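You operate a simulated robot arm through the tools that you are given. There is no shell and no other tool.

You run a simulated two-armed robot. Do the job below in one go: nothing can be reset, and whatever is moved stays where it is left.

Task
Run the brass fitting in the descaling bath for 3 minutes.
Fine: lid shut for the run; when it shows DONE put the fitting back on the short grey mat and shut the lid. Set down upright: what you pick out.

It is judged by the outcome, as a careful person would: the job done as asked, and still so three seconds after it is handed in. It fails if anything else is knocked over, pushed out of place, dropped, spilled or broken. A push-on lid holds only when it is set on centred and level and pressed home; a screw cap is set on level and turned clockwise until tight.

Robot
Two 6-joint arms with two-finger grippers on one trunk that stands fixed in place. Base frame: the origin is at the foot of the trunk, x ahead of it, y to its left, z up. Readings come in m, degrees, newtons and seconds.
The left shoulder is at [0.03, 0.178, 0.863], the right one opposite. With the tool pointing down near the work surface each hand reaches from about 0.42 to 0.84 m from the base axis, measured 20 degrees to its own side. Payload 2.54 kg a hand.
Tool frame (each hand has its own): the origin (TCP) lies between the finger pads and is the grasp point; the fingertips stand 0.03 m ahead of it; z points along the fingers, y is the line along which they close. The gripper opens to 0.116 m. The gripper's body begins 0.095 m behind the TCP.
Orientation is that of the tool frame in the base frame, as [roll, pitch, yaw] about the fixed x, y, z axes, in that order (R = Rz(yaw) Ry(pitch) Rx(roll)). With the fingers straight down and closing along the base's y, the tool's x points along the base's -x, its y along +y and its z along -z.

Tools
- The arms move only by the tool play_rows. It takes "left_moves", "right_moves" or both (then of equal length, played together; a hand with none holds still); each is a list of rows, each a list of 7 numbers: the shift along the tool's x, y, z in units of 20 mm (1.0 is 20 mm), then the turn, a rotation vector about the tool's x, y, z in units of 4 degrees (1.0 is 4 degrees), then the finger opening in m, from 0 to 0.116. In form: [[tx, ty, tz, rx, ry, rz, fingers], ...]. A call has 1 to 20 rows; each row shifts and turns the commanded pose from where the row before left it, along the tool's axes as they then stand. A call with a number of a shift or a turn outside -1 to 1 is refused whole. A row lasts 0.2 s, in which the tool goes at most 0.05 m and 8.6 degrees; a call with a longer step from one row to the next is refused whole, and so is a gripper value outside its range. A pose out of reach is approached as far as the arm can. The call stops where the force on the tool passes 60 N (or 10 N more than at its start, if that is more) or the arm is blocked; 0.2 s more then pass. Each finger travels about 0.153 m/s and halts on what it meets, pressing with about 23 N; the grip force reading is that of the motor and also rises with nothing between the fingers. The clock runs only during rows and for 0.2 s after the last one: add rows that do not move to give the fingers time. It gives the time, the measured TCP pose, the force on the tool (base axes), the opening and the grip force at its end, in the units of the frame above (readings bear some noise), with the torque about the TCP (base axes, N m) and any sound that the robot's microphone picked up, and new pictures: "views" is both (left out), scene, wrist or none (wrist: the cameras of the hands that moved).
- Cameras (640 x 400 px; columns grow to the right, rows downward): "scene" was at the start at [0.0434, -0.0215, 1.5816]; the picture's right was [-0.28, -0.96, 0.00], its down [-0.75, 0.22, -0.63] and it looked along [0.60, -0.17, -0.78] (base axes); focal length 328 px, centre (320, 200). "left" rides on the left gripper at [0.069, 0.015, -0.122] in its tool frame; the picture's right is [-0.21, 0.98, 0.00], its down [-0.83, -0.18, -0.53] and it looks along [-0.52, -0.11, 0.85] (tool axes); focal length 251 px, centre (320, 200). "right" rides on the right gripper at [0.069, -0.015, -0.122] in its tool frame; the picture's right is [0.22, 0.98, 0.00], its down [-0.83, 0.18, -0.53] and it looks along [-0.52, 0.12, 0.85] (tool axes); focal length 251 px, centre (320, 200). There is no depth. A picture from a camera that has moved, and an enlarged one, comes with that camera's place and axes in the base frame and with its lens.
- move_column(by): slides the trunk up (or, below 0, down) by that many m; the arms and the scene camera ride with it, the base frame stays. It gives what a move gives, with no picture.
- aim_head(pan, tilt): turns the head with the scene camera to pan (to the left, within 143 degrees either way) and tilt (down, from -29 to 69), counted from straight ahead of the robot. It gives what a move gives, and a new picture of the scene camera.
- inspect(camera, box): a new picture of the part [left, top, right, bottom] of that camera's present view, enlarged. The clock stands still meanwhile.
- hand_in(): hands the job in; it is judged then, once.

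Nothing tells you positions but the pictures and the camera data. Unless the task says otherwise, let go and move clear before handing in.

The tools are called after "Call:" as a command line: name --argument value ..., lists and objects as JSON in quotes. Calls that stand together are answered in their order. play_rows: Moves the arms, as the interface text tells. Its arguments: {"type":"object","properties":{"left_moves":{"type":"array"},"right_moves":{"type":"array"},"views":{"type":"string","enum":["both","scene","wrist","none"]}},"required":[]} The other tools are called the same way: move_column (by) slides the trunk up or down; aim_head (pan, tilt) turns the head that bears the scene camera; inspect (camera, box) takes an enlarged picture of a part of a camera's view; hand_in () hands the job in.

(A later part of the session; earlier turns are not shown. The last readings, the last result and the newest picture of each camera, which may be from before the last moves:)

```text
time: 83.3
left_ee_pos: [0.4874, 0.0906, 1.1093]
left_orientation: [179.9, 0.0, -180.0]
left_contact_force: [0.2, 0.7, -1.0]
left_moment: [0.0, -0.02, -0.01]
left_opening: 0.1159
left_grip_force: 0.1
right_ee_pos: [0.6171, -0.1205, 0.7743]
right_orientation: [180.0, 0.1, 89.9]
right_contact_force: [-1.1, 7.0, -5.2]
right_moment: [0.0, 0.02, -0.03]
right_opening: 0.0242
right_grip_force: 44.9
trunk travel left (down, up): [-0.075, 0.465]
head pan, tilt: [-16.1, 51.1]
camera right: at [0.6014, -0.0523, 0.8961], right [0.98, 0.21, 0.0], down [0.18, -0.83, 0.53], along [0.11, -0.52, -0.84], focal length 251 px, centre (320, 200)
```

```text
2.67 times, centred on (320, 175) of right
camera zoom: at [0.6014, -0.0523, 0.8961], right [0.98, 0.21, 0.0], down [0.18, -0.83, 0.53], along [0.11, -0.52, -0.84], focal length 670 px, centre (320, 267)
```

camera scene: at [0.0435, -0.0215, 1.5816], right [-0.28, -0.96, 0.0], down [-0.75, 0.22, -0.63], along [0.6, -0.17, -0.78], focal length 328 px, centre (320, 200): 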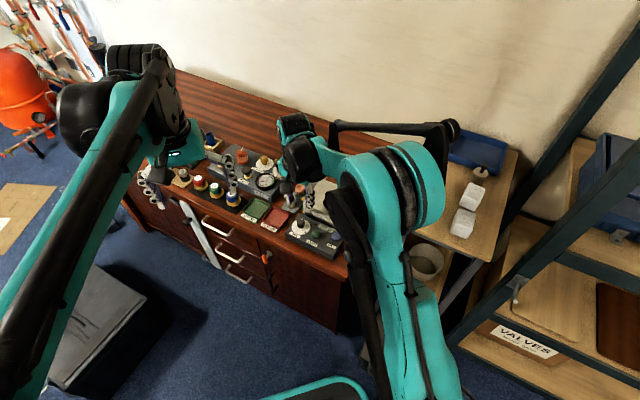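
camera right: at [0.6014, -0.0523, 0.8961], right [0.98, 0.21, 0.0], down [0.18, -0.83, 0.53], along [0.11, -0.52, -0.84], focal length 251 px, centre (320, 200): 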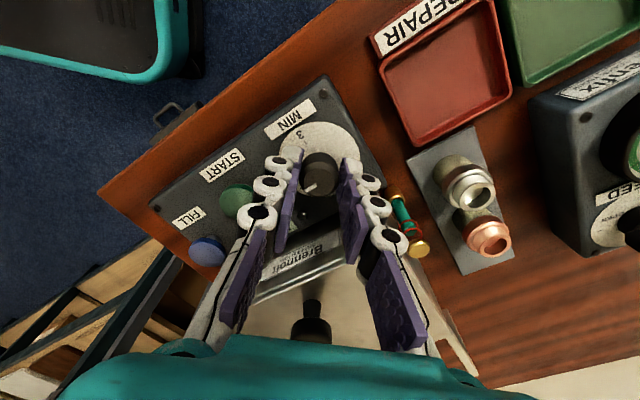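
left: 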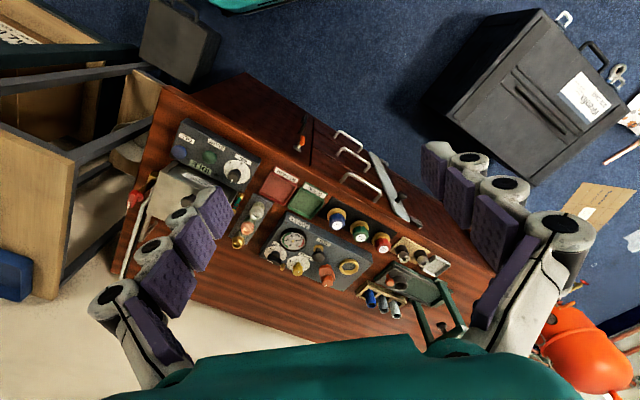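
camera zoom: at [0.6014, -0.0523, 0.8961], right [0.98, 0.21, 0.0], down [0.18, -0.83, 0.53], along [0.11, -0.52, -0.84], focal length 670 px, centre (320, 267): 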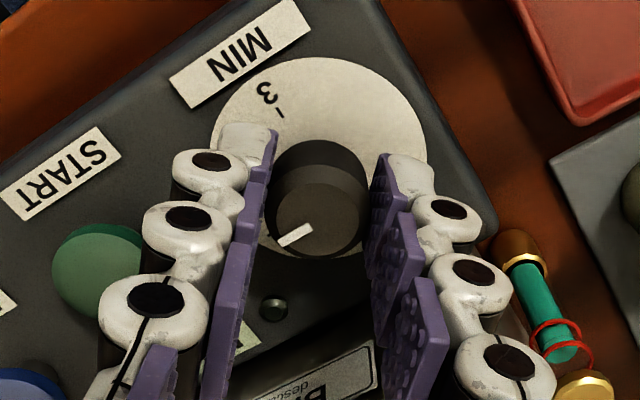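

The gauge's liquid sits between the red rings and the dial is halfway (90°). I'll release, re-centre, and turn the open hand back to regrip.

Call:
play_rows --right_moves '[[0, 0, 0, 0, 0, 0, 0.03], [0, 0, 0, 0, 0, 0, 0.05], [-0.17, 0, 0, 0, 0, 0, 0.05], [0, 0, 0, 0, 0, -1, 0.05], [0, 0, 0, 0, 0, -1, 0.05], [0, 0, 0, 0, 0, -1, 0.05], [0, 0, 0, 0, 0, -1, 0.05], [0, 0, 0, 0, 0, -1, 0.05], [0, 0, 0, 0, 0, -1, 0.05], [0, 0, 0, 0, 0, -1, 0.05], [0, 0, 0, 0, 0, -1, 0.05], [0, 0, 0, 0, 0, -1, 0.05], [0, 0, 0, 0, 0, -1, 0.05], [0, 0, 0, 0, 0, -1, 0.05], [0, 0, 0, 0, 0, -1, 0.05], [0, 0, 0, 0, 0, -1, 0.05], [0, 0, 0, 0, 0, -1, 0.05], [0, 0, 0, 0, 0, -1, 0.05], [0, 0, 0, 0, 0, -1, 0.05], [0, 0, 0, 0, 0, -1, 0.05]]' --views "none"

Call:
play_rows --right_moves '[[0, 0, 0, 0, 0, -1, 0.05], [0, 0, 0, 0, 0, -1, 0.05], [0, 0, 0, 0, 0, -1, 0.05], [0, 0, 0, 0, 0, -1, 0.05], [0, 0, 0, 0, 0, -1, 0.05], [0, 0, 0, 0, 0, -0.5, 0.05], [0, 0, 0, 0, 0, 0, 0.05]]' --views "wrist"

Call:
inspect --camera "right" --box '[240, 100, 400, 250]'

```text
time: 87.5
left_ee_pos: [0.4877, 0.091, 1.1091]
left_orientation: [180.0, 0.0, 180.0]
left_contact_force: [-0.1, -0.3, -0.4]
left_moment: [0.01, 0.01, -0.01]
left_opening: 0.116
left_grip_force: 0.0
right_ee_pos: [0.6153, -0.1255, 0.7741]
right_orientation: [-180.0, 0.0, 158.0]
right_contact_force: [-0.5, -0.3, -0.7]
right_moment: [-0.03, -0.01, 0.01]
right_opening: 0.0498
right_grip_force: 0.1
trunk travel left (down, up): [-0.075, 0.465]
head pan, tilt: [-16.1, 51.1]
```

```text
time: 89.1
left_ee_pos: [0.487, 0.093, 1.1099]
left_orientation: [-180.0, 0.0, 179.9]
left_contact_force: [0.1, -0.2, -0.6]
left_moment: [-0.01, -0.01, 0.02]
left_opening: 0.116
left_grip_force: 0.3
right_ee_pos: [0.6166, -0.1266, 0.7744]
right_orientation: [179.9, 0.0, -179.8]
right_contact_force: [0.0, -0.4, -1.0]
right_moment: [0.01, 0.01, 0.01]
right_opening: 0.05
right_grip_force: 0.0
trunk travel left (down, up): [-0.075, 0.465]
head pan, tilt: [-16.1, 51.1]
camera right: at [0.5468, -0.1406, 0.8965], right [-0.22, 0.98, 0.0], down [0.83, 0.18, 0.53], along [0.52, 0.12, -0.85], focal length 251 px, centre (320, 200)
```

right: 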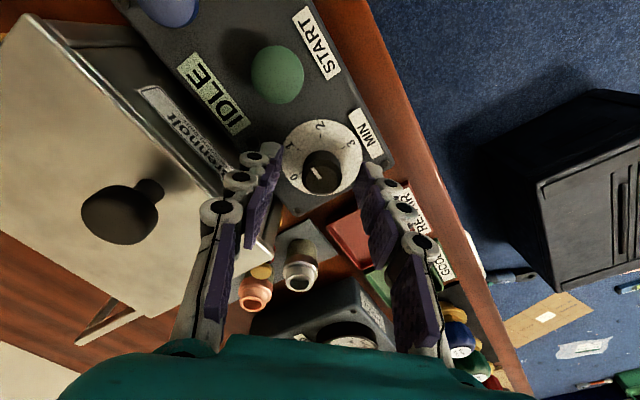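

```text
2.67 times, centred on (320, 175) of right
camera zoom: at [0.5468, -0.1406, 0.8965], right [-0.22, 0.98, 0.0], down [0.83, 0.18, 0.53], along [0.52, 0.12, -0.85], focal length 670 px, centre (320, 267)
```

zoom: 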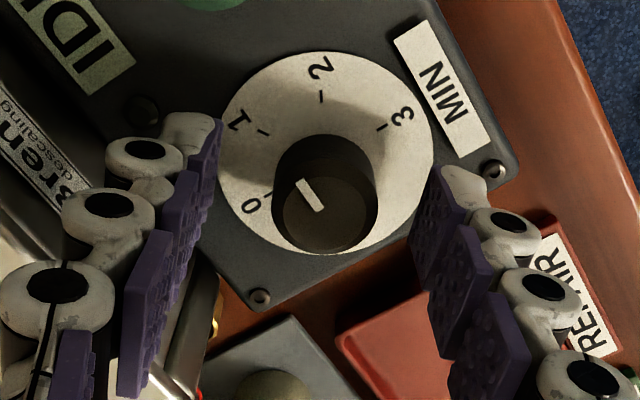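

The pointer now stands midway between 1 and 2. Regripping and turning another 90°.

Call:
play_rows --right_moves '[[0.05, 0.05, 0, 0, 0, 0, 0.05], [0, 0, 0, 0, 0, 0, 0.035], [0, 0, 0, 0, 0, 0, 0.025], [0, 0, 0, 0, 0, 0, 0.01], [0, 0, 0, 0, 0, 0, 0.01], [0, 0, 0, 0, 0, 1, 0.01], [0, 0, 0, 0, 0, 1, 0.01], [0, 0, 0, 0, 0, 1, 0.01], [0, 0, 0, 0, 0, 1, 0.01], [0, 0, 0, 0, 0, 1, 0.01], [0, 0, 0, 0, 0, 1, 0.01], [0, 0, 0, 0, 0, 1, 0.01], [0, 0, 0, 0, 0, 1, 0.01], [0, 0, 0, 0, 0, 1, 0.01], [0, 0, 0, 0, 0, 1, 0.01], [0, 0, 0, 0, 0, 1, 0.01], [0, 0, 0, 0, 0, 0, 0.01]]' --views "none"

```text
time: 92.7
left_ee_pos: [0.4885, 0.0913, 1.1081]
left_orientation: [-179.9, -0.1, -179.9]
left_contact_force: [-0.5, -0.6, 0.2]
left_moment: [0.0, -0.01, 0.0]
left_opening: 0.1158
left_grip_force: 0.0
right_ee_pos: [0.6156, -0.1228, 0.7746]
right_orientation: [179.9, 0.1, 136.1]
right_contact_force: [7.6, 8.8, -3.2]
right_moment: [-0.04, -0.55, 0.01]
right_opening: 0.0243
right_grip_force: 44.9
trunk travel left (down, up): [-0.075, 0.465]
head pan, tilt: [-16.1, 51.1]
```

Call:
play_rows --right_moves '[[0, 0.05, 0, 0, 0, 1, 0.01], [0, 0, 0, 0, 0, 1, 0.01], [0, 0, 0, 0, 0, 1, 0.01], [0, 0, 0, 0, 0, 1, 0.01], [0, 0, 0, 0, 0, 1, 0.01], [0, 0, 0, 0, 0, 1, 0.01], [0, 0, 0, 0, 0, 1, 0.01], [0, 0, 0, 0, 0, 1, 0.01], [0, 0, 0, 0, 0, 1, 0.01], [0, 0, 0, 0, 0, 1, 0.01], [0, 0, 0, 0, 0, 1, 0.01], [0, 0, 0, 0, 0, 0.5, 0.01], [0, 0, 0, 0, 0, 0, 0.01]]' --views "wrist"

Call:
inspect --camera "right" --box '[260, 100, 380, 220]'

Call:
inspect --camera "scene" --box '[285, 200, 345, 255]'

```text
time: 95.5
left_ee_pos: [0.4889, 0.0917, 1.1087]
left_orientation: [179.9, -0.1, -179.9]
left_contact_force: [0.1, -0.1, 0.0]
left_moment: [0.01, -0.04, -0.04]
left_opening: 0.116
left_grip_force: 0.1
right_ee_pos: [0.6176, -0.1231, 0.7743]
right_orientation: [-180.0, -0.1, 89.9]
right_contact_force: [16.7, 0.7, 4.7]
right_moment: [-0.33, -0.53, 0.03]
right_opening: 0.024
right_grip_force: 45.6
trunk travel left (down, up): [-0.075, 0.465]
head pan, tilt: [-16.1, 51.1]
camera right: at [0.6014, -0.0536, 0.8963], right [0.98, 0.21, 0.0], down [0.18, -0.83, 0.53], along [0.11, -0.52, -0.85], focal length 251 px, centre (320, 200)
```

right: 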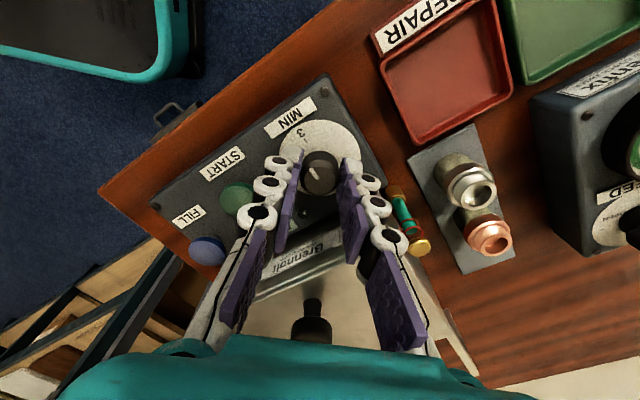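

```text
3.33 times, centred on (320, 160) of right
camera zoom: at [0.6014, -0.0536, 0.8963], right [0.98, 0.21, 0.0], down [0.18, -0.83, 0.53], along [0.11, -0.52, -0.85], focal length 838 px, centre (320, 333)
```

zoom: 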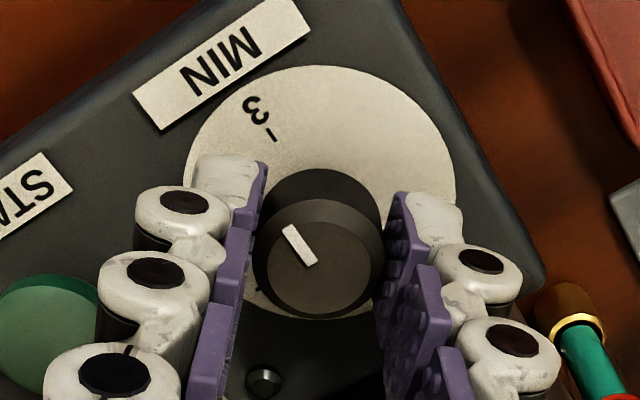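

```text
7.27 times, centred on (315, 228) of scene
camera zoom: at [0.0449, -0.0212, 1.5816], right [-0.28, -0.96, 0.0], down [-0.75, 0.21, -0.63], along [0.6, -0.17, -0.78], focal length 2388 px, centre (356, 0)
```

zoom: 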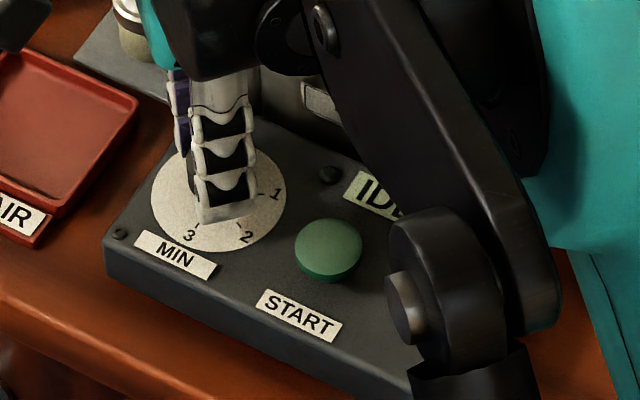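

The pointer looks close to 3. I'll release and lift to read it exactly.

Call:
play_rows --right_moves '[[0, 0, 0, 0, 0, 0, 0.03], [0, 0, 0, 0, 0, 0, 0.05], [0, 0, -0.5, 0, 0, 0, 0.05], [0, 0, -0.9, 0, 0, 0, 0.05], [0, 0, -0.9, 0, 0, 0, 0.05], [0, 0, -0.9, 0, 0, 0, 0.05], [0, 0, 0, 0, 0, -1, 0.05], [0, 0, 0, 0, 0, -1, 0.05], [0, 0, 0, 0, 0, -1, 0.05], [0, 0, 0, 0, 0, -1, 0.05], [0, 0, 0, 0, 0, -1, 0.05], [0, 0, 0, 0, 0, -1, 0.05], [0, 0, 0, 0, 0, -1, 0.05], [0, 0, 0, 0, 0, -1, 0.05], [0, 0, 0, 0, 0, -1, 0.05], [0, 0, 0, 0, 0, -1, 0.05], [0, 0, 0, 0, 0, -1, 0.05], [0, 0, 0, 0, 0, 0, 0.05]]' --views "wrist"

Call:
inspect --camera "right" --box '[270, 80, 370, 190]'

Call:
inspect --camera "scene" --box '[285, 200, 345, 255]'

```text
time: 99.3
left_ee_pos: [0.4875, 0.0913, 1.1106]
left_orientation: [-180.0, 0.0, 180.0]
left_contact_force: [0.2, -0.5, -0.5]
left_moment: [-0.02, -0.01, 0.0]
left_opening: 0.1161
left_grip_force: 0.1
right_ee_pos: [0.6155, -0.1239, 0.8394]
right_orientation: [-180.0, 0.0, 134.1]
right_contact_force: [-0.5, -0.8, 1.3]
right_moment: [0.0, 0.05, 0.02]
right_opening: 0.05
right_grip_force: 0.1
trunk travel left (down, up): [-0.075, 0.465]
head pan, tilt: [-16.1, 51.1]
camera right: at [0.5574, -0.0844, 0.9606], right [0.55, 0.83, 0.0], down [0.71, -0.47, 0.53], along [0.45, -0.29, -0.85], focal length 251 px, centre (320, 200)
```

right: 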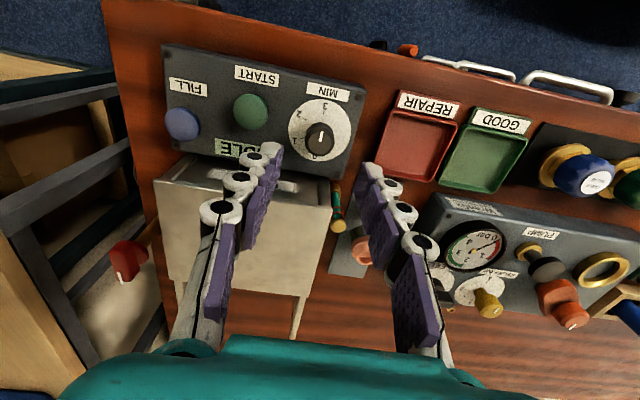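

```text
3.64 times, centred on (320, 135) of right
camera zoom: at [0.5574, -0.0844, 0.9606], right [0.55, 0.83, 0.0], down [0.71, -0.47, 0.53], along [0.45, -0.29, -0.85], focal length 914 px, centre (320, 436)
```

zoom: 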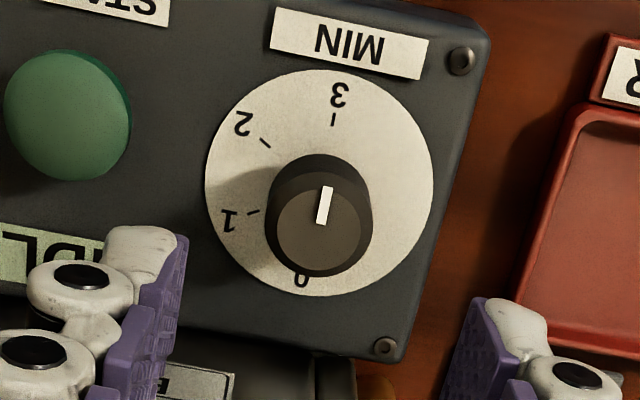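

```text
7.27 times, centred on (315, 228) of scene
camera zoom: at [0.0435, -0.0214, 1.5816], right [-0.28, -0.96, 0.0], down [-0.75, 0.22, -0.63], along [0.6, -0.17, -0.78], focal length 2388 px, centre (356, 0)
```

zoom: 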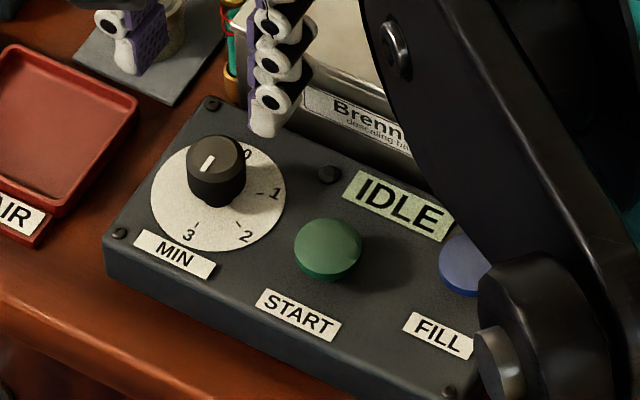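

The pointer lines up with 3. Next I'll close the fingers, move over START and come down near it.

Call:
play_rows --right_moves '[[0.139, -0.742, 0, 0, 0, 0, 0.03], [0.139, -0.742, 0, 0, 0, 0, 0.0], [0.139, -0.742, 0, 0, 0, 0, 0.0], [0.139, -0.742, 0, 0, 0, 0, 0.0], [0, 0, 0.8, 0, 0, 0, 0.0], [0, 0, 0.8, 0, 0, 0, 0.0], [0, 0, 0, 0, 0, 0, 0.0]]' --views "wrist"

Call:
inspect --camera "right" --box '[240, 80, 400, 230]'

Call:
inspect --camera "scene" --box '[285, 190, 365, 265]'

```text
time: 100.9
left_ee_pos: [0.4859, 0.0914, 1.1091]
left_orientation: [179.9, 0.0, 179.9]
left_contact_force: [0.3, 0.3, 0.7]
left_moment: [-0.01, -0.02, 0.01]
left_opening: 0.1162
left_grip_force: 0.0
right_ee_pos: [0.5652, -0.1572, 0.8056]
right_orientation: [180.0, 0.0, 134.1]
right_contact_force: [0.1, -0.6, 0.0]
right_moment: [-0.02, -0.01, 0.01]
right_opening: 0.0
right_grip_force: 23.0
trunk travel left (down, up): [-0.075, 0.465]
head pan, tilt: [-16.1, 51.1]
camera right: at [0.5065, -0.1171, 0.9281], right [0.55, 0.83, 0.0], down [0.7, -0.47, 0.53], along [0.44, -0.3, -0.85], focal length 251 px, centre (320, 200)
```

right: 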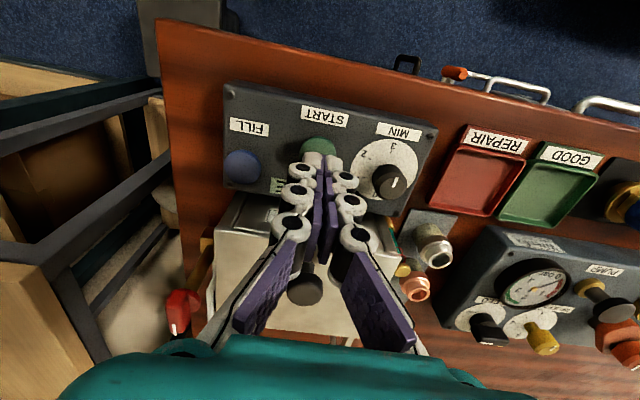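

```text
2.67 times, centred on (320, 155) of right
camera zoom: at [0.5065, -0.1171, 0.9281], right [0.55, 0.83, 0.0], down [0.7, -0.47, 0.53], along [0.44, -0.3, -0.85], focal length 670 px, centre (320, 320)
```

zoom: 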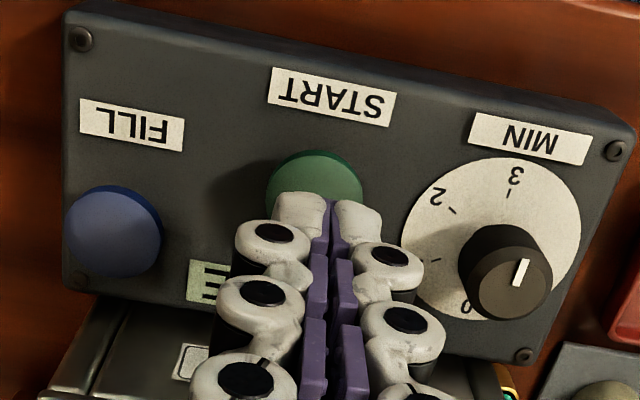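

```text
5.33 times, centred on (325, 228) of scene
camera zoom: at [0.0435, -0.0214, 1.5816], right [-0.28, -0.96, 0.0], down [-0.75, 0.22, -0.63], along [0.6, -0.17, -0.78], focal length 1751 px, centre (293, 53)
```

zoom: 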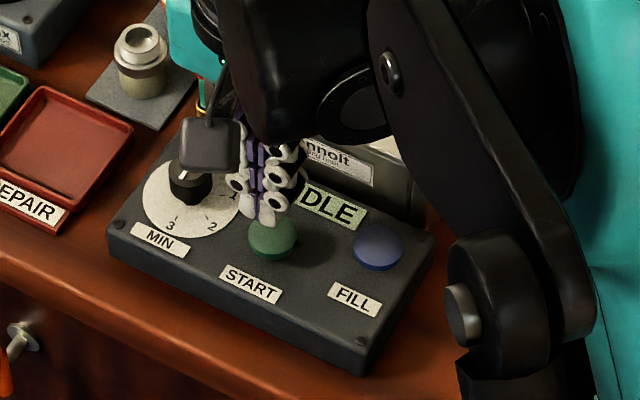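

Fingertips are above START. Pressing down slowly.

Call:
play_rows --right_moves '[[0.08, -0.06, 0.4, 0, 0, 0, 0.0], [0, 0, 0.4, 0, 0, 0, 0.0], [0, 0, 0.2, 0, 0, 0, 0.0], [0, 0, 0.1, 0, 0, 0, 0.0], [0, 0, 0.1, 0, 0, 0, 0.0], [0, 0, 0.1, 0, 0, 0, 0.0]]' --views "none"

Call:
inspect --camera "scene" --box '[285, 190, 365, 265]'

```text
time: 102.3
left_ee_pos: [0.4879, 0.0922, 1.1089]
left_orientation: [-180.0, 0.0, 180.0]
left_contact_force: [0.1, 0.0, 0.3]
left_moment: [0.0, 0.0, -0.03]
left_opening: 0.1162
left_grip_force: 0.2
right_ee_pos: [0.5635, -0.1573, 0.78]
right_orientation: [-180.0, 0.0, 134.0]
right_contact_force: [0.0, -0.1, 0.7]
right_moment: [-0.01, -0.06, 0.02]
right_opening: 0.0001
right_grip_force: 23.0
trunk travel left (down, up): [-0.075, 0.465]
head pan, tilt: [-16.1, 51.1]
```

```text
5.33 times, centred on (325, 228) of scene
camera zoom: at [0.0436, -0.0214, 1.5816], right [-0.28, -0.96, 0.0], down [-0.75, 0.22, -0.63], along [0.6, -0.17, -0.78], focal length 1751 px, centre (293, 53)
```

zoom: 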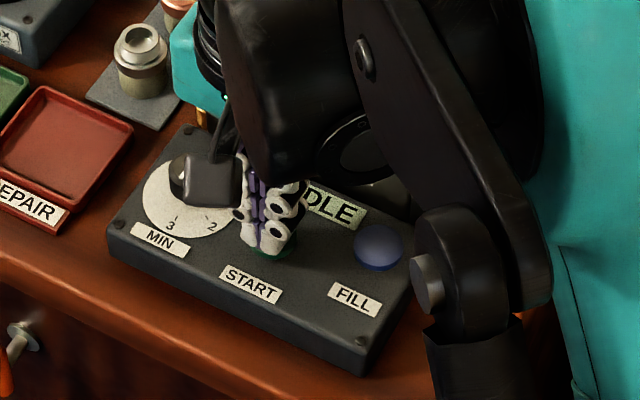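

Call:
play_rows --right_moves '[[0, 0, 0.1, 0, 0, 0, 0.0], [0, 0, 0.1, 0, 0, 0, 0.0], [0, 0, 0, 0, 0, 0, 0.0]]' --views "none"

Call:
inspect --camera "scene" --box '[285, 190, 365, 265]'

```text
time: 103.1
left_ee_pos: [0.4868, 0.0909, 1.1101]
left_orientation: [180.0, 0.0, 180.0]
left_contact_force: [0.1, 1.0, -0.6]
left_moment: [-0.05, 0.02, -0.02]
left_opening: 0.1158
left_grip_force: 0.1
right_ee_pos: [0.565, -0.1572, 0.7762]
right_orientation: [-180.0, 0.0, 134.1]
right_contact_force: [-0.4, -0.8, 2.2]
right_moment: [-0.02, 0.02, -0.02]
right_opening: 0.0059
right_grip_force: 28.4
trunk travel left (down, up): [-0.075, 0.465]
head pan, tilt: [-16.1, 51.1]
```

```text
5.33 times, centred on (325, 228) of scene
camera zoom: at [0.0432, -0.0214, 1.5816], right [-0.28, -0.96, 0.0], down [-0.75, 0.22, -0.63], along [0.6, -0.17, -0.78], focal length 1751 px, centre (293, 53)
```

zoom: 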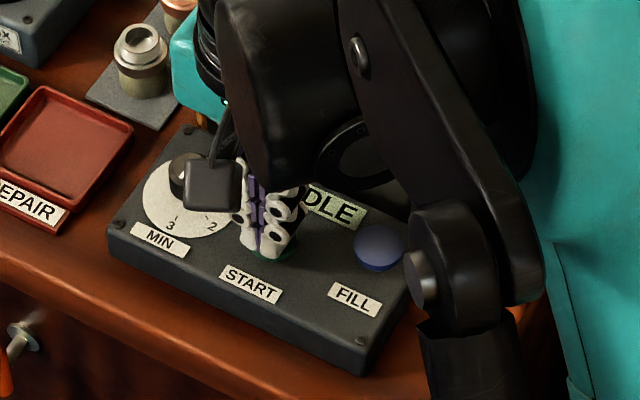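

Call:
play_rows --right_moves '[[0, 0, 0.1, 0, 0, 0, 0.0], [0, 0, 0.1, 0, 0, 0, 0.0], [0, 0, 0, 0, 0, 0, 0.0]]' --views "none"

Call:
inspect --camera "scene" --box '[285, 190, 365, 265]'

```text
time: 103.9
left_ee_pos: [0.4881, 0.0911, 1.1101]
left_orientation: [180.0, 0.0, -180.0]
left_contact_force: [-0.2, -0.5, 0.3]
left_moment: [-0.02, -0.01, -0.04]
left_opening: 0.1158
left_grip_force: 0.1
right_ee_pos: [0.564, -0.1565, 0.7732]
right_orientation: [180.0, 0.0, 133.9]
right_contact_force: [0.4, -1.2, 4.4]
right_moment: [-0.02, -0.02, -0.01]
right_opening: 0.0061
right_grip_force: 28.3
trunk travel left (down, up): [-0.075, 0.465]
head pan, tilt: [-16.1, 51.1]
heard: click
```

```text
5.33 times, centred on (325, 228) of scene
camera zoom: at [0.0433, -0.0215, 1.5816], right [-0.28, -0.96, 0.0], down [-0.75, 0.22, -0.63], along [0.6, -0.17, -0.78], focal length 1751 px, centre (293, 53)
```

zoom: 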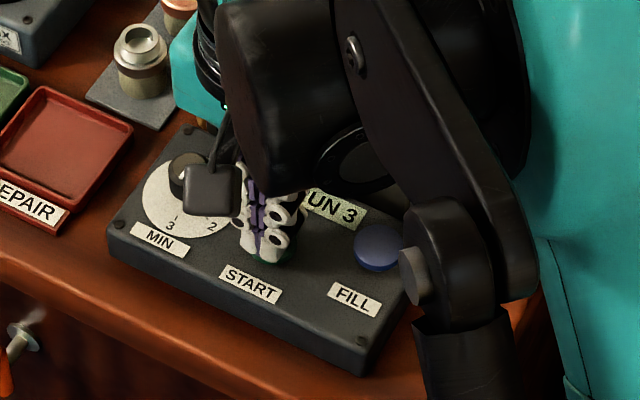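

A click, and the display shows RUN 3. I'll lift off and wait, watching the display.

Call:
play_rows --right_moves '[[0, 0, -0.3, 0, 0, 0, 0.0], [0, 0, -0.8, 0, 0, 0, 0.0], [0, 0, -0.8, 0, 0, 0, 0.0], [0, 0, -0.8, 0, 0, 0, 0.0], [0, 0, -0.8, 0, 0, 0, 0.0], [0, 0, -0.8, 0, 0, 0, 0.05], [-0.6, 0, 0, 0, 0, 0, 0.05], [-0.6, 0, 0, 0, 0, 0, 0.05], [-0.6, 0, 0, 0, 0, 0, 0.05], [-0.6, 0, 0, 0, 0, 0, 0.05], [0, 0, 0, 0, 0, 0, 0.05], [0, 0, 0, 0, 0, 0, 0.05], [0, 0, 0, 0, 0, 0, 0.05], [0, 0, 0, 0, 0, 0, 0.05], [0, 0, 0, 0, 0, 0, 0.05], [0, 0, 0, 0, 0, 0, 0.05], [0, 0, 0, 0, 0, 0, 0.05], [0, 0, 0, 0, 0, 0, 0.05], [0, 0, 0, 0, 0, 0, 0.05], [0, 0, 0, 0, 0, 0, 0.05]]' --views "both"

Call:
inspect --camera "right" --box '[220, 20, 420, 200]'

```text
time: 108.1
left_ee_pos: [0.489, 0.0912, 1.1093]
left_orientation: [-180.0, -0.1, 180.0]
left_contact_force: [-0.8, -0.1, 0.2]
left_moment: [0.01, -0.02, 0.02]
left_opening: 0.1162
left_grip_force: 0.1
right_ee_pos: [0.5971, -0.1904, 0.8584]
right_orientation: [-180.0, 0.0, 134.0]
right_contact_force: [0.1, 0.5, -0.8]
right_moment: [0.0, 0.02, 0.02]
right_opening: 0.05
right_grip_force: 0.1
trunk travel left (down, up): [-0.075, 0.465]
head pan, tilt: [-16.1, 51.1]
camera scene: at [0.0435, -0.0214, 1.5816], right [-0.28, -0.96, 0.0], down [-0.75, 0.22, -0.63], along [0.6, -0.17, -0.78], focal length 328 px, centre (320, 200)
camera right: at [0.5384, -0.1509, 0.9803], right [0.55, 0.83, 0.0], down [0.7, -0.47, 0.53], along [0.44, -0.3, -0.85], focal length 251 px, centre (320, 200)
```

scene: 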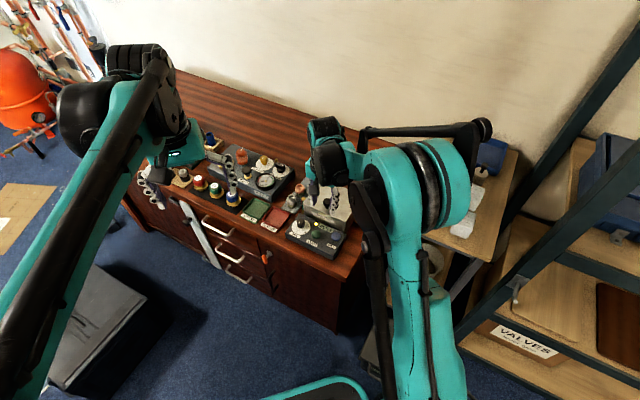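
right: 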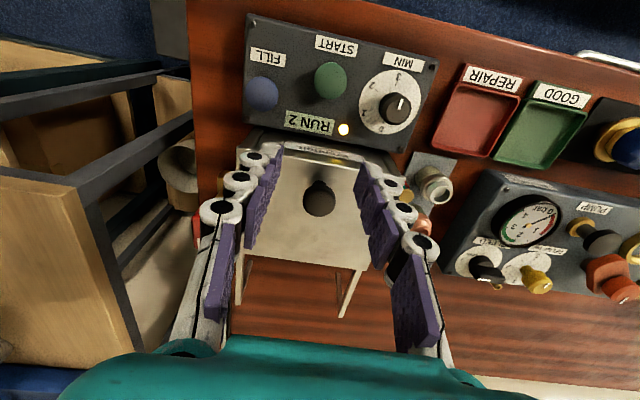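

```text
2.22 times, centred on (320, 110) of right
camera zoom: at [0.5384, -0.1509, 0.9803], right [0.55, 0.83, 0.0], down [0.7, -0.47, 0.53], along [0.44, -0.3, -0.85], focal length 559 px, centre (320, 400)
```

zoom: 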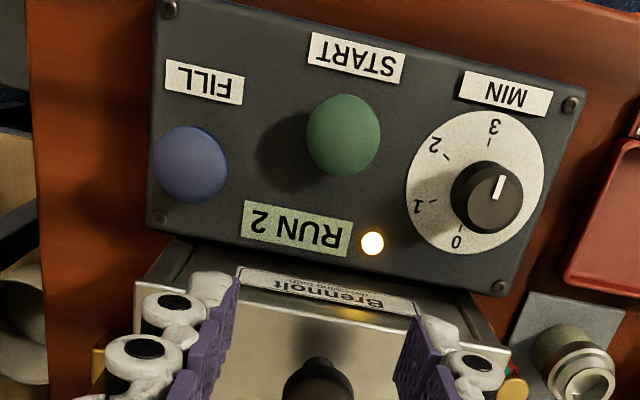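

RUN 2 already, so the minutes run fast. I'll wait while lining up over the knob.

Call:
play_rows --right_moves '[[0, 0, 0, 0, 0, -0.25, 0.06], [-0.63, 0.145, 0, 0, 0, 0, 0.06], [-0.63, 0.145, 0, 0, 0, 0, 0.06], [-0.63, 0.145, 0, 0, 0, 0, 0.06], [0, 0, 0, 0, 0, 0, 0.06], [0, 0, 0, 0, 0, 0, 0.06], [0, 0, 0, 0, 0, 0, 0.06], [0, 0, 0, 0, 0, 0, 0.06], [0, 0, 0, 0, 0, 0, 0.06], [0, 0, 0, 0, 0, 0, 0.06], [0, 0, 0, 0, 0, 0, 0.06], [0, 0, 0, 0, 0, 0, 0.06], [0, 0, 0, 0, 0, 0, 0.06], [0, 0, 0, 0, 0, 0, 0.06], [0, 0, 0, 0, 0, 0, 0.06], [0, 0, 0, 0, 0, 0, 0.06], [0, 0, 0, 0, 0, 0, 0.06], [0, 0, 0, 0, 0, 0, 0.06], [0, 0, 0, 0, 0, 0, 0.06], [0, 0, 0, 0, 0, 0, 0.06]]' --views "wrist"

Call:
inspect --camera "right" --box '[220, 20, 420, 200]'

```text
time: 112.3
left_ee_pos: [0.4871, 0.0914, 1.1098]
left_orientation: [-179.9, 0.0, 179.9]
left_contact_force: [0.0, 0.2, -0.3]
left_moment: [-0.01, 0.0, 0.0]
left_opening: 0.1159
left_grip_force: 0.0
right_ee_pos: [0.6323, -0.2118, 0.8589]
right_orientation: [180.0, 0.1, 135.0]
right_contact_force: [0.0, 0.7, -0.7]
right_moment: [0.02, -0.07, -0.03]
right_opening: 0.0599
right_grip_force: 0.0
trunk travel left (down, up): [-0.075, 0.465]
head pan, tilt: [-16.1, 51.1]
camera right: at [0.5715, -0.1736, 0.98], right [0.54, 0.84, 0.0], down [0.71, -0.46, 0.53], along [0.45, -0.29, -0.85], focal length 251 px, centre (320, 200)
```

right: 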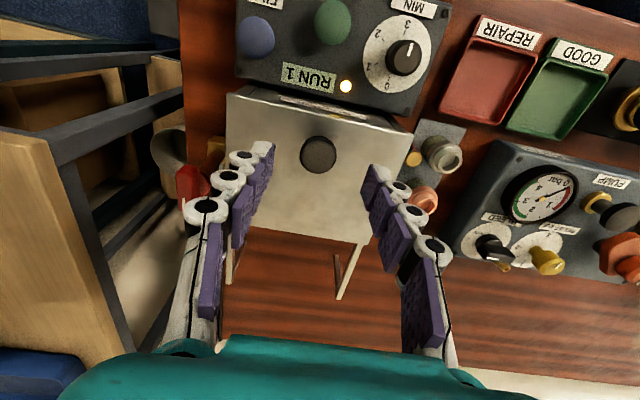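

```text
2.22 times, centred on (320, 110) of right
camera zoom: at [0.5715, -0.1736, 0.98], right [0.54, 0.84, 0.0], down [0.71, -0.46, 0.53], along [0.45, -0.29, -0.85], focal length 559 px, centre (320, 400)
```

zoom: 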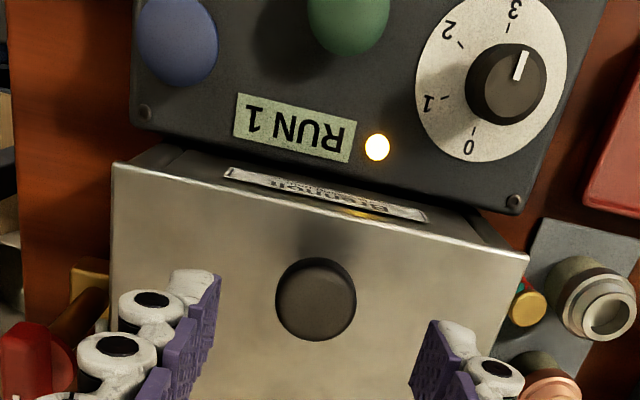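

RUN 1 now. I'll keep waiting for DONE, with a small centring correction over the knob.

Call:
play_rows --right_moves '[[0.1, -0.08, 0, 0, 0, 0, 0.06], [0, 0, 0, 0, 0, 0, 0.06], [0, 0, 0, 0, 0, 0, 0.06], [0, 0, 0, 0, 0, 0, 0.06], [0, 0, 0, 0, 0, 0, 0.06], [0, 0, 0, 0, 0, 0, 0.06], [0, 0, 0, 0, 0, 0, 0.06], [0, 0, 0, 0, 0, 0, 0.06], [0, 0, 0, 0, 0, 0, 0.06], [0, 0, 0, 0, 0, 0, 0.06], [0, 0, 0, 0, 0, 0, 0.06], [0, 0, 0, 0, 0, 0, 0.06], [0, 0, 0, 0, 0, 0, 0.06], [0, 0, 0, 0, 0, 0, 0.06], [0, 0, 0, 0, 0, 0, 0.06], [0, 0, 0, 0, 0, 0, 0.06], [0, 0, 0, 0, 0, 0, 0.06], [0, 0, 0, 0, 0, 0, 0.06], [0, 0, 0, 0, 0, 0, 0.06], [0, 0, 0, 0, 0, 0, 0.06]]' --views "none"

Call:
inspect --camera "right" --box '[220, 20, 420, 200]'

```text
time: 116.5
left_ee_pos: [0.4872, 0.0904, 1.1088]
left_orientation: [-180.0, 0.0, -180.0]
left_contact_force: [-0.4, 0.3, -0.4]
left_moment: [-0.02, -0.05, -0.02]
left_opening: 0.116
left_grip_force: 0.0
right_ee_pos: [0.6296, -0.21, 0.8582]
right_orientation: [-179.9, 0.1, 134.9]
right_contact_force: [0.2, -0.2, -0.4]
right_moment: [-0.02, 0.02, -0.01]
right_opening: 0.06
right_grip_force: 0.0
trunk travel left (down, up): [-0.075, 0.465]
head pan, tilt: [-16.1, 51.1]
```

```text
2.22 times, centred on (320, 110) of right
camera zoom: at [0.5689, -0.1732, 0.9798], right [0.54, 0.84, 0.0], down [0.71, -0.46, 0.53], along [0.45, -0.29, -0.85], focal length 559 px, centre (320, 400)
```

zoom: 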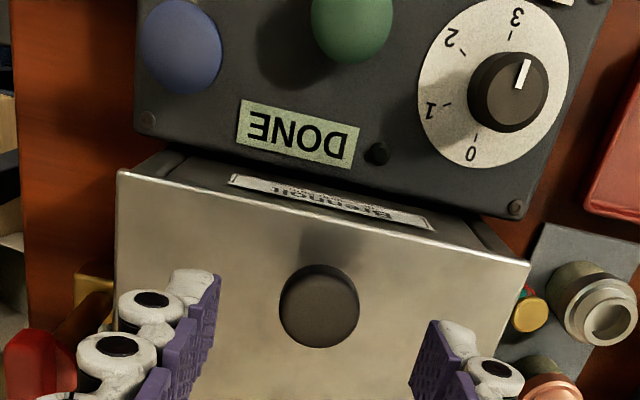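

The display shows DONE. Now I'll grip the knob and slide the lid open again.

Call:
play_rows --right_moves '[[0, 0, 0.6, 0, 0, 0, 0.06], [0, 0, 0.7, 0, 0, 0, 0.06], [0, 0, 0.5, 0, 0, 0, 0.06], [0, 0, 0.25, 0, 0, 0, 0.06], [0, 0, 0, 0, 0, 0, 0.06], [0, 0, 0, 0, 0, 0, 0.035], [0, 0, 0, 0, 0, 0, 0.02], [0, 0, 0, 0, 0, 0, 0.01], [0, 0, 0, 0, 0, 0, 0.01], [0, 0, 0, 0, 0, 0, 0.01]]' --views "wrist"

```text
time: 118.7
left_ee_pos: [0.4873, 0.0913, 1.1097]
left_orientation: [-180.0, 0.0, -180.0]
left_contact_force: [0.8, 0.4, 0.5]
left_moment: [0.0, -0.03, -0.03]
left_opening: 0.1161
left_grip_force: 0.1
right_ee_pos: [0.6275, -0.2101, 0.8167]
right_orientation: [-180.0, 0.0, 135.1]
right_contact_force: [4.2, 2.2, 1.0]
right_moment: [-0.01, -0.08, 0.03]
right_opening: 0.0249
right_grip_force: 45.5
trunk travel left (down, up): [-0.075, 0.465]
head pan, tilt: [-16.1, 51.1]
camera right: at [0.5677, -0.1716, 0.9388], right [0.54, 0.84, 0.0], down [0.71, -0.45, 0.53], along [0.45, -0.29, -0.85], focal length 251 px, centre (320, 200)
```

right: 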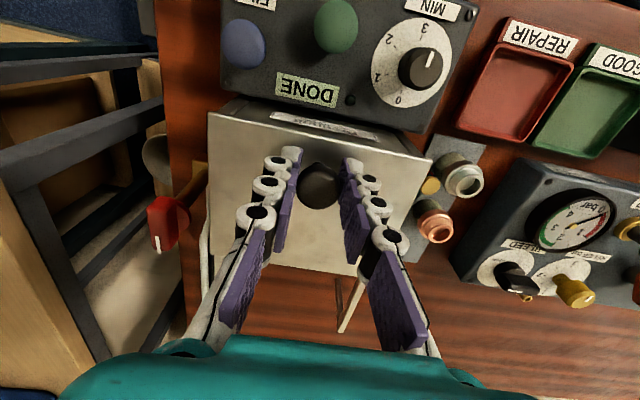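

Call:
play_rows --right_moves '[[-0.2, 0.03, 0, 0, 0, 0, 0.01], [-0.4, 0, 0, 0, 0, 0, 0.01], [-0.4, 0, 0, 0, 0, 0, 0.01], [-0.4, 0, 0, 0, 0, 0, 0.01], [-0.4, 0, 0, 0, 0, 0, 0.01], [-0.4, 0, 0, 0, 0, 0, 0.01], [-0.4, 0, 0, 0, 0, 0, 0.01], [-0.4, 0, 0, 0, 0, 0, 0.01], [-0.4, 0, 0, 0, 0, 0, 0.01], [-0.4, 0, 0, 0, 0, 0, 0.01], [-0.4, 0, 0, 0, 0, 0, 0.01], [-0.3, 0, 0, 0, 0, 0, 0.01], [0, 0, 0, 0, 0, 0, 0.01]]' --views "wrist"

Call:
inspect --camera "right" --box '[220, 0, 440, 180]'

Call:
inspect --camera "scene" --box '[290, 165, 370, 240]'

```text
time: 121.5
left_ee_pos: [0.4878, 0.0922, 1.1094]
left_orientation: [180.0, 0.0, 179.9]
left_contact_force: [0.2, 0.7, -0.5]
left_moment: [-0.01, 0.03, 0.0]
left_opening: 0.1163
left_grip_force: 0.0
right_ee_pos: [0.6909, -0.2727, 0.8166]
right_orientation: [179.9, 0.0, 135.2]
right_contact_force: [5.8, 4.3, 0.4]
right_moment: [0.17, 0.08, 0.05]
right_opening: 0.0251
right_grip_force: 44.9
trunk travel left (down, up): [-0.075, 0.465]
head pan, tilt: [-16.1, 51.1]
camera right: at [0.6321, -0.2358, 0.9388], right [0.54, 0.84, 0.0], down [0.71, -0.45, 0.53], along [0.45, -0.29, -0.85], focal length 251 px, centre (320, 200)
```

right: 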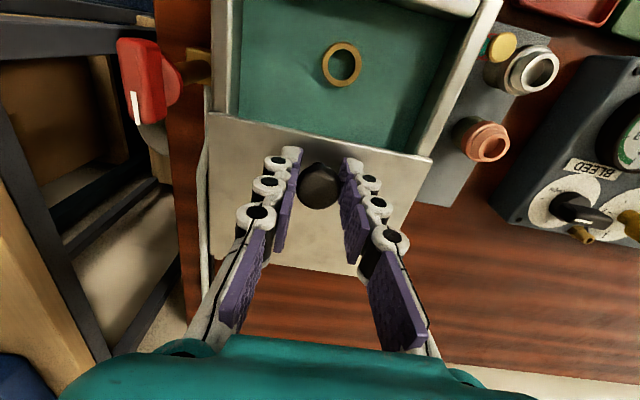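

```text
2.22 times, centred on (330, 90) of right
camera zoom: at [0.6321, -0.2358, 0.9388], right [0.54, 0.84, 0.0], down [0.71, -0.45, 0.53], along [0.45, -0.29, -0.85], focal length 559 px, centre (298, 444)
```

zoom: 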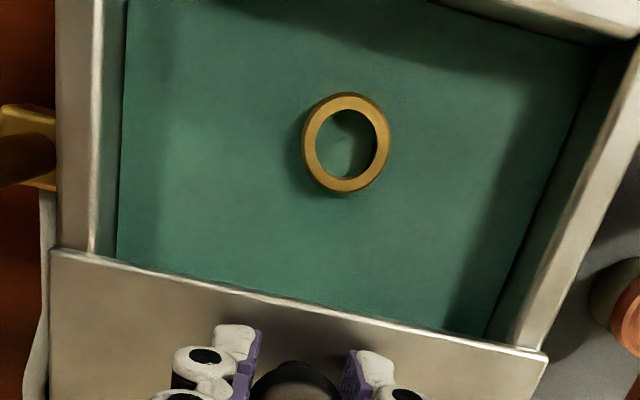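

```text
5.33 times, centred on (330, 202) of scene
camera zoom: at [0.0441, -0.0209, 1.5816], right [-0.28, -0.96, 0.0], down [-0.75, 0.21, -0.63], along [0.6, -0.17, -0.78], focal length 1751 px, centre (267, 187)
```

zoom: 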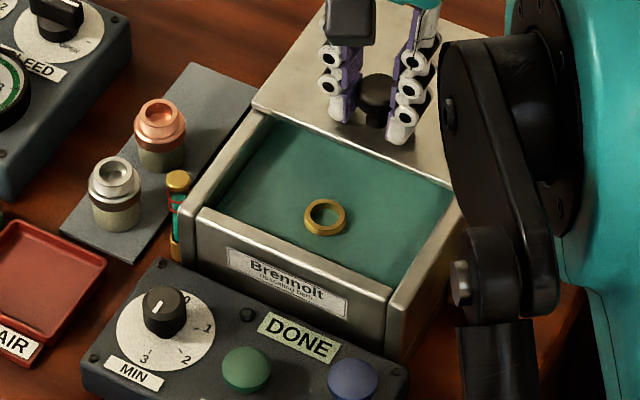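

The lid is open and the fitting stands as I left it. I'll release the knob, rise, and return over the fitting in the same tilted grasp pose.

Call:
play_rows --right_moves '[[0, 0, 0, 0, 0, 0, 0.04], [0, 0, 0, 0, 0, 0, 0.06], [0, 0, -0.4, 0, 0, 0, 0.06], [0, 0, -0.8, 0, 0, 0, 0.06], [0, 0, -0.8, 0, 0, 0, 0.06], [0, 0, -0.8, 0, 0, 0, 0.05], [0.715, 0, 0, 0, 0, 0, 0.05], [0.715, 0, 0, 0, 0, 0, 0.05], [0.715, 0, 0, 0, 0, 0, 0.05], [0.715, 0.02, 0, 0, 0, 0, 0.05], [0, 0, 0, 0, 0, -0.9375, 0.05], [0, 0, 0, 0, 0, -0.9375, 0.05], [0, 0, 0, 0, 0, -0.9375, 0.05], [0, 0, 0, 0, 0, -0.9375, 0.05], [0, 0, 0, 0, 0, -0.9375, 0.05], [0, 0, 0, 0, 0, -0.9375, 0.05], [0, 0, 0, 0, 0, -0.9375, 0.05], [0, 0, 0, 0, 0, -0.9375, 0.05], [0, 0, 0, 0, 0, 0, 0.05]]' --views "none"

Call:
play_rows --right_moves '[[0, 0, 0, 0, -0.85, 0, 0.05], [0, 0, 0, 0, -0.85, 0, 0.05], [0, 0, 0, 0, -0.8, 0, 0.05], [0, 0, 0, 0, 0, 0, 0.05]]' --views "wrist"

Call:
inspect --camera "right" --box '[240, 50, 420, 200]'

```text
time: 125.5
left_ee_pos: [0.4872, 0.0911, 1.1106]
left_orientation: [179.9, -0.1, 180.0]
left_contact_force: [-0.5, -0.6, 0.1]
left_moment: [0.0, 0.01, -0.03]
left_opening: 0.1158
left_grip_force: 0.0
right_ee_pos: [0.6511, -0.2337, 0.8742]
right_orientation: [-180.0, 0.0, 165.0]
right_contact_force: [0.2, 0.1, -0.3]
right_moment: [0.04, -0.01, 0.0]
right_opening: 0.0502
right_grip_force: 0.1
trunk travel left (down, up): [-0.075, 0.465]
head pan, tilt: [-16.1, 51.1]
```

```text
time: 126.5
left_ee_pos: [0.4878, 0.0919, 1.1096]
left_orientation: [180.0, 0.0, -179.9]
left_contact_force: [0.8, -0.1, 0.0]
left_moment: [0.01, -0.01, 0.0]
left_opening: 0.1162
left_grip_force: 0.1
right_ee_pos: [0.6513, -0.2342, 0.8719]
right_orientation: [-179.9, 9.9, 165.0]
right_contact_force: [0.1, -0.8, -0.2]
right_moment: [0.01, -0.02, 0.02]
right_opening: 0.0502
right_grip_force: 0.0
trunk travel left (down, up): [-0.075, 0.465]
head pan, tilt: [-16.1, 51.1]
camera right: at [0.5612, -0.2248, 0.9812], right [0.05, 1.0, -0.04], down [0.74, -0.01, 0.67], along [0.67, -0.06, -0.74], focal length 251 px, centre (320, 200)
```

right: 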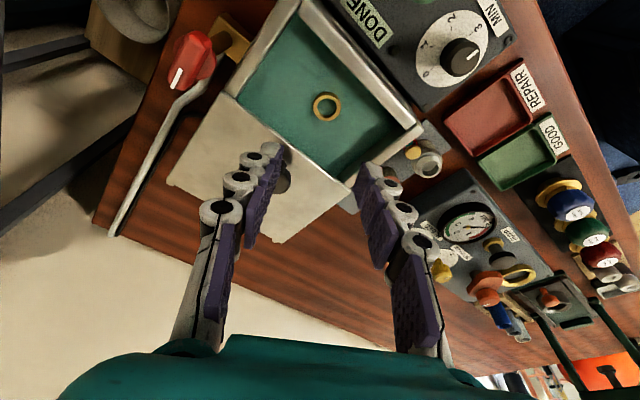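

```text
2.67 times, centred on (330, 125) of right
camera zoom: at [0.5612, -0.2248, 0.9812], right [0.05, 1.0, -0.04], down [0.74, -0.01, 0.67], along [0.67, -0.06, -0.74], focal length 670 px, centre (293, 400)
```

zoom: 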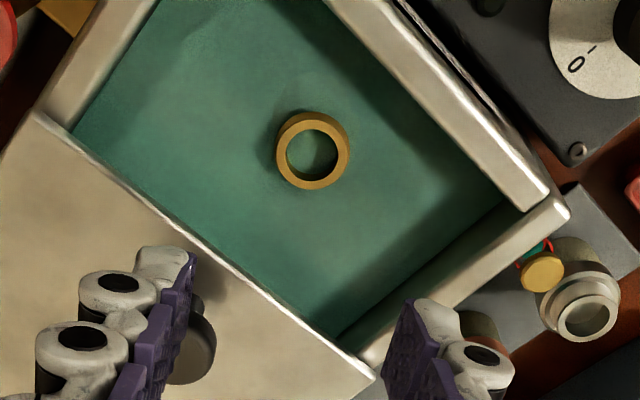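

The fitting is 2 mm to one side of the line of descent. I'll correct and lower the open fingers around it.

Call:
play_rows --right_moves '[[0, 0.12, 0, 0, 0, 0, 0.05], [0.07, 0, 0.4, 0, 0, 0, 0.05], [0.07, 0, 0.4, 0, 0, 0, 0.05], [0.07, 0, 0.4, 0, 0, 0, 0.05], [0.07, 0, 0.4, 0, 0, 0, 0.05], [0.07, 0, 0.4, 0, 0, 0, 0.05], [0.07, 0, 0.4, 0, 0, 0, 0.05], [0.07, 0, 0.4, 0, 0, 0, 0.05], [0.07, 0, 0.4, 0, 0, 0, 0.05], [0.07, 0, 0.4, 0, 0, 0, 0.05], [0.07, 0, 0.4, 0, 0, 0, 0.05], [0, 0, 0, 0, 0, 0, 0.05]]' --views "wrist"

Call:
inspect --camera "right" --box '[240, 80, 400, 230]'

```text
time: 129.1
left_ee_pos: [0.4874, 0.0916, 1.1094]
left_orientation: [-179.9, 0.0, 179.9]
left_contact_force: [-0.2, 0.5, 0.2]
left_moment: [0.02, -0.03, 0.0]
left_opening: 0.1159
left_grip_force: 0.0
right_ee_pos: [0.6512, -0.2314, 0.7929]
right_orientation: [-179.9, 10.0, 164.9]
right_contact_force: [0.5, -0.6, 0.3]
right_moment: [0.02, -0.01, 0.01]
right_opening: 0.0502
right_grip_force: 0.1
trunk travel left (down, up): [-0.075, 0.465]
head pan, tilt: [-16.1, 51.1]
camera right: at [0.5619, -0.2228, 0.9001], right [0.05, 1.0, -0.04], down [0.74, -0.01, 0.67], along [0.67, -0.06, -0.74], focal length 251 px, centre (320, 200)
```

right: 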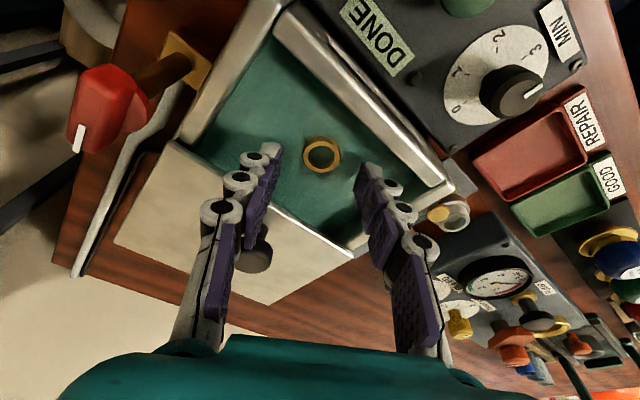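

```text
2.67 times, centred on (320, 155) of right
camera zoom: at [0.5619, -0.2228, 0.9001], right [0.05, 1.0, -0.04], down [0.74, -0.01, 0.67], along [0.67, -0.06, -0.74], focal length 670 px, centre (320, 320)
```

zoom: 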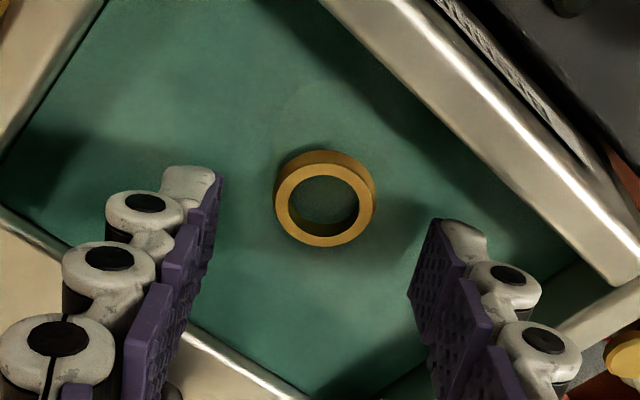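

Call:
play_rows --right_moves '[[-0.1, 0, 0.02, 0, 0, 0, 0.05], [0.0625, 0, 0.3545, 0, 0, 0, 0.05], [0.0625, 0, 0.3545, 0, 0, 0, 0.05], [0.0625, 0, 0.3545, 0, 0, 0, 0.05], [0.0625, 0, 0.3545, 0, 0, 0, 0.05], [0.0625, 0, 0.3545, 0, 0, 0, 0.05], [0.05, 0, 0.28, 0, 0, 0, 0.05], [0, 0, 0, 0, 0, 0, 0.05]]' --views "wrist"

Call:
inspect --camera "right" --box '[260, 120, 380, 240]'

```text
time: 130.9
left_ee_pos: [0.4858, 0.0907, 1.1091]
left_orientation: [180.0, 0.0, 179.9]
left_contact_force: [-0.4, -1.4, -0.3]
left_moment: [-0.01, -0.01, -0.03]
left_opening: 0.116
left_grip_force: 0.1
right_ee_pos: [0.6545, -0.2322, 0.7488]
right_orientation: [180.0, 10.0, 165.1]
right_contact_force: [0.7, -0.8, 0.5]
right_moment: [-0.01, -0.02, -0.03]
right_opening: 0.0502
right_grip_force: 0.1
trunk travel left (down, up): [-0.075, 0.465]
head pan, tilt: [-16.1, 51.1]
camera right: at [0.5647, -0.2232, 0.8581], right [0.05, 1.0, -0.04], down [0.74, -0.01, 0.67], along [0.67, -0.06, -0.74], focal length 251 px, centre (320, 200)
```

right: 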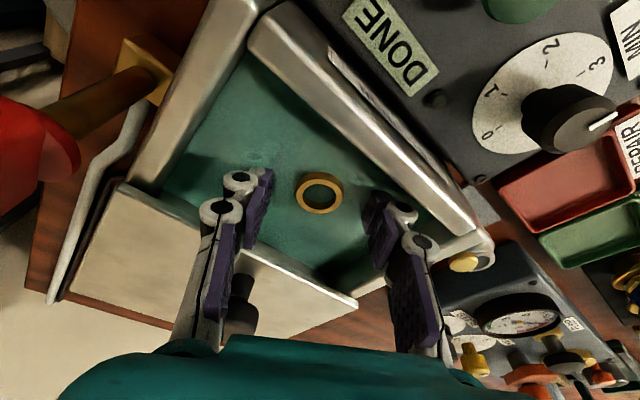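

```text
3.33 times, centred on (320, 180) of right
camera zoom: at [0.5647, -0.2232, 0.8581], right [0.05, 1.0, -0.04], down [0.74, -0.01, 0.67], along [0.67, -0.06, -0.74], focal length 838 px, centre (320, 267)
```

zoom: 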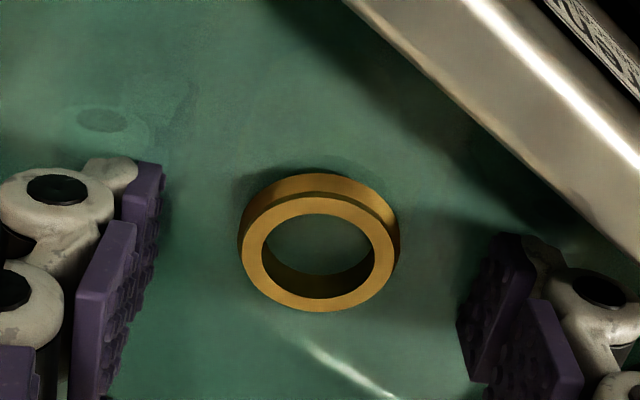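

The ring is centred between the fingers. Closing and then lifting a little to check it follows.

Call:
play_rows --right_moves '[[0, 0, 0, 0, 0, 0, 0.042], [0, 0, 0, 0, 0, 0, 0.036], [0, 0, 0, 0, 0, 0, 0.02], [0, 0, 0, 0, 0, 0, 0.0], [0, 0, 0, 0, 0, 0, 0.0], [0, 0, 0, 0, 0, 0, 0.0], [0, 0, 0, 0, 0, 0, 0.0]]' --views "none"

Call:
inspect --camera "right" --box '[260, 120, 380, 240]'

```text
time: 132.5
left_ee_pos: [0.4871, 0.0895, 1.1098]
left_orientation: [180.0, 0.1, -179.9]
left_contact_force: [1.2, 0.8, 0.9]
left_moment: [0.04, 0.04, 0.02]
left_opening: 0.1162
left_grip_force: 0.0
right_ee_pos: [0.6554, -0.2315, 0.7513]
right_orientation: [180.0, 10.0, 165.0]
right_contact_force: [-0.2, 0.0, 0.5]
right_moment: [0.02, -0.02, 0.0]
right_opening: 0.0305
right_grip_force: 23.1
trunk travel left (down, up): [-0.075, 0.465]
head pan, tilt: [-16.1, 51.1]
```

```text
3.33 times, centred on (320, 180) of right
camera zoom: at [0.5647, -0.2232, 0.8582], right [0.05, 1.0, -0.04], down [0.74, -0.01, 0.67], along [0.67, -0.06, -0.74], focal length 838 px, centre (320, 267)
```

zoom: 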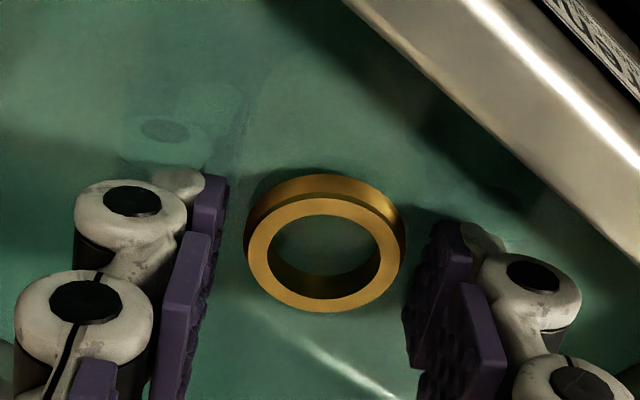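

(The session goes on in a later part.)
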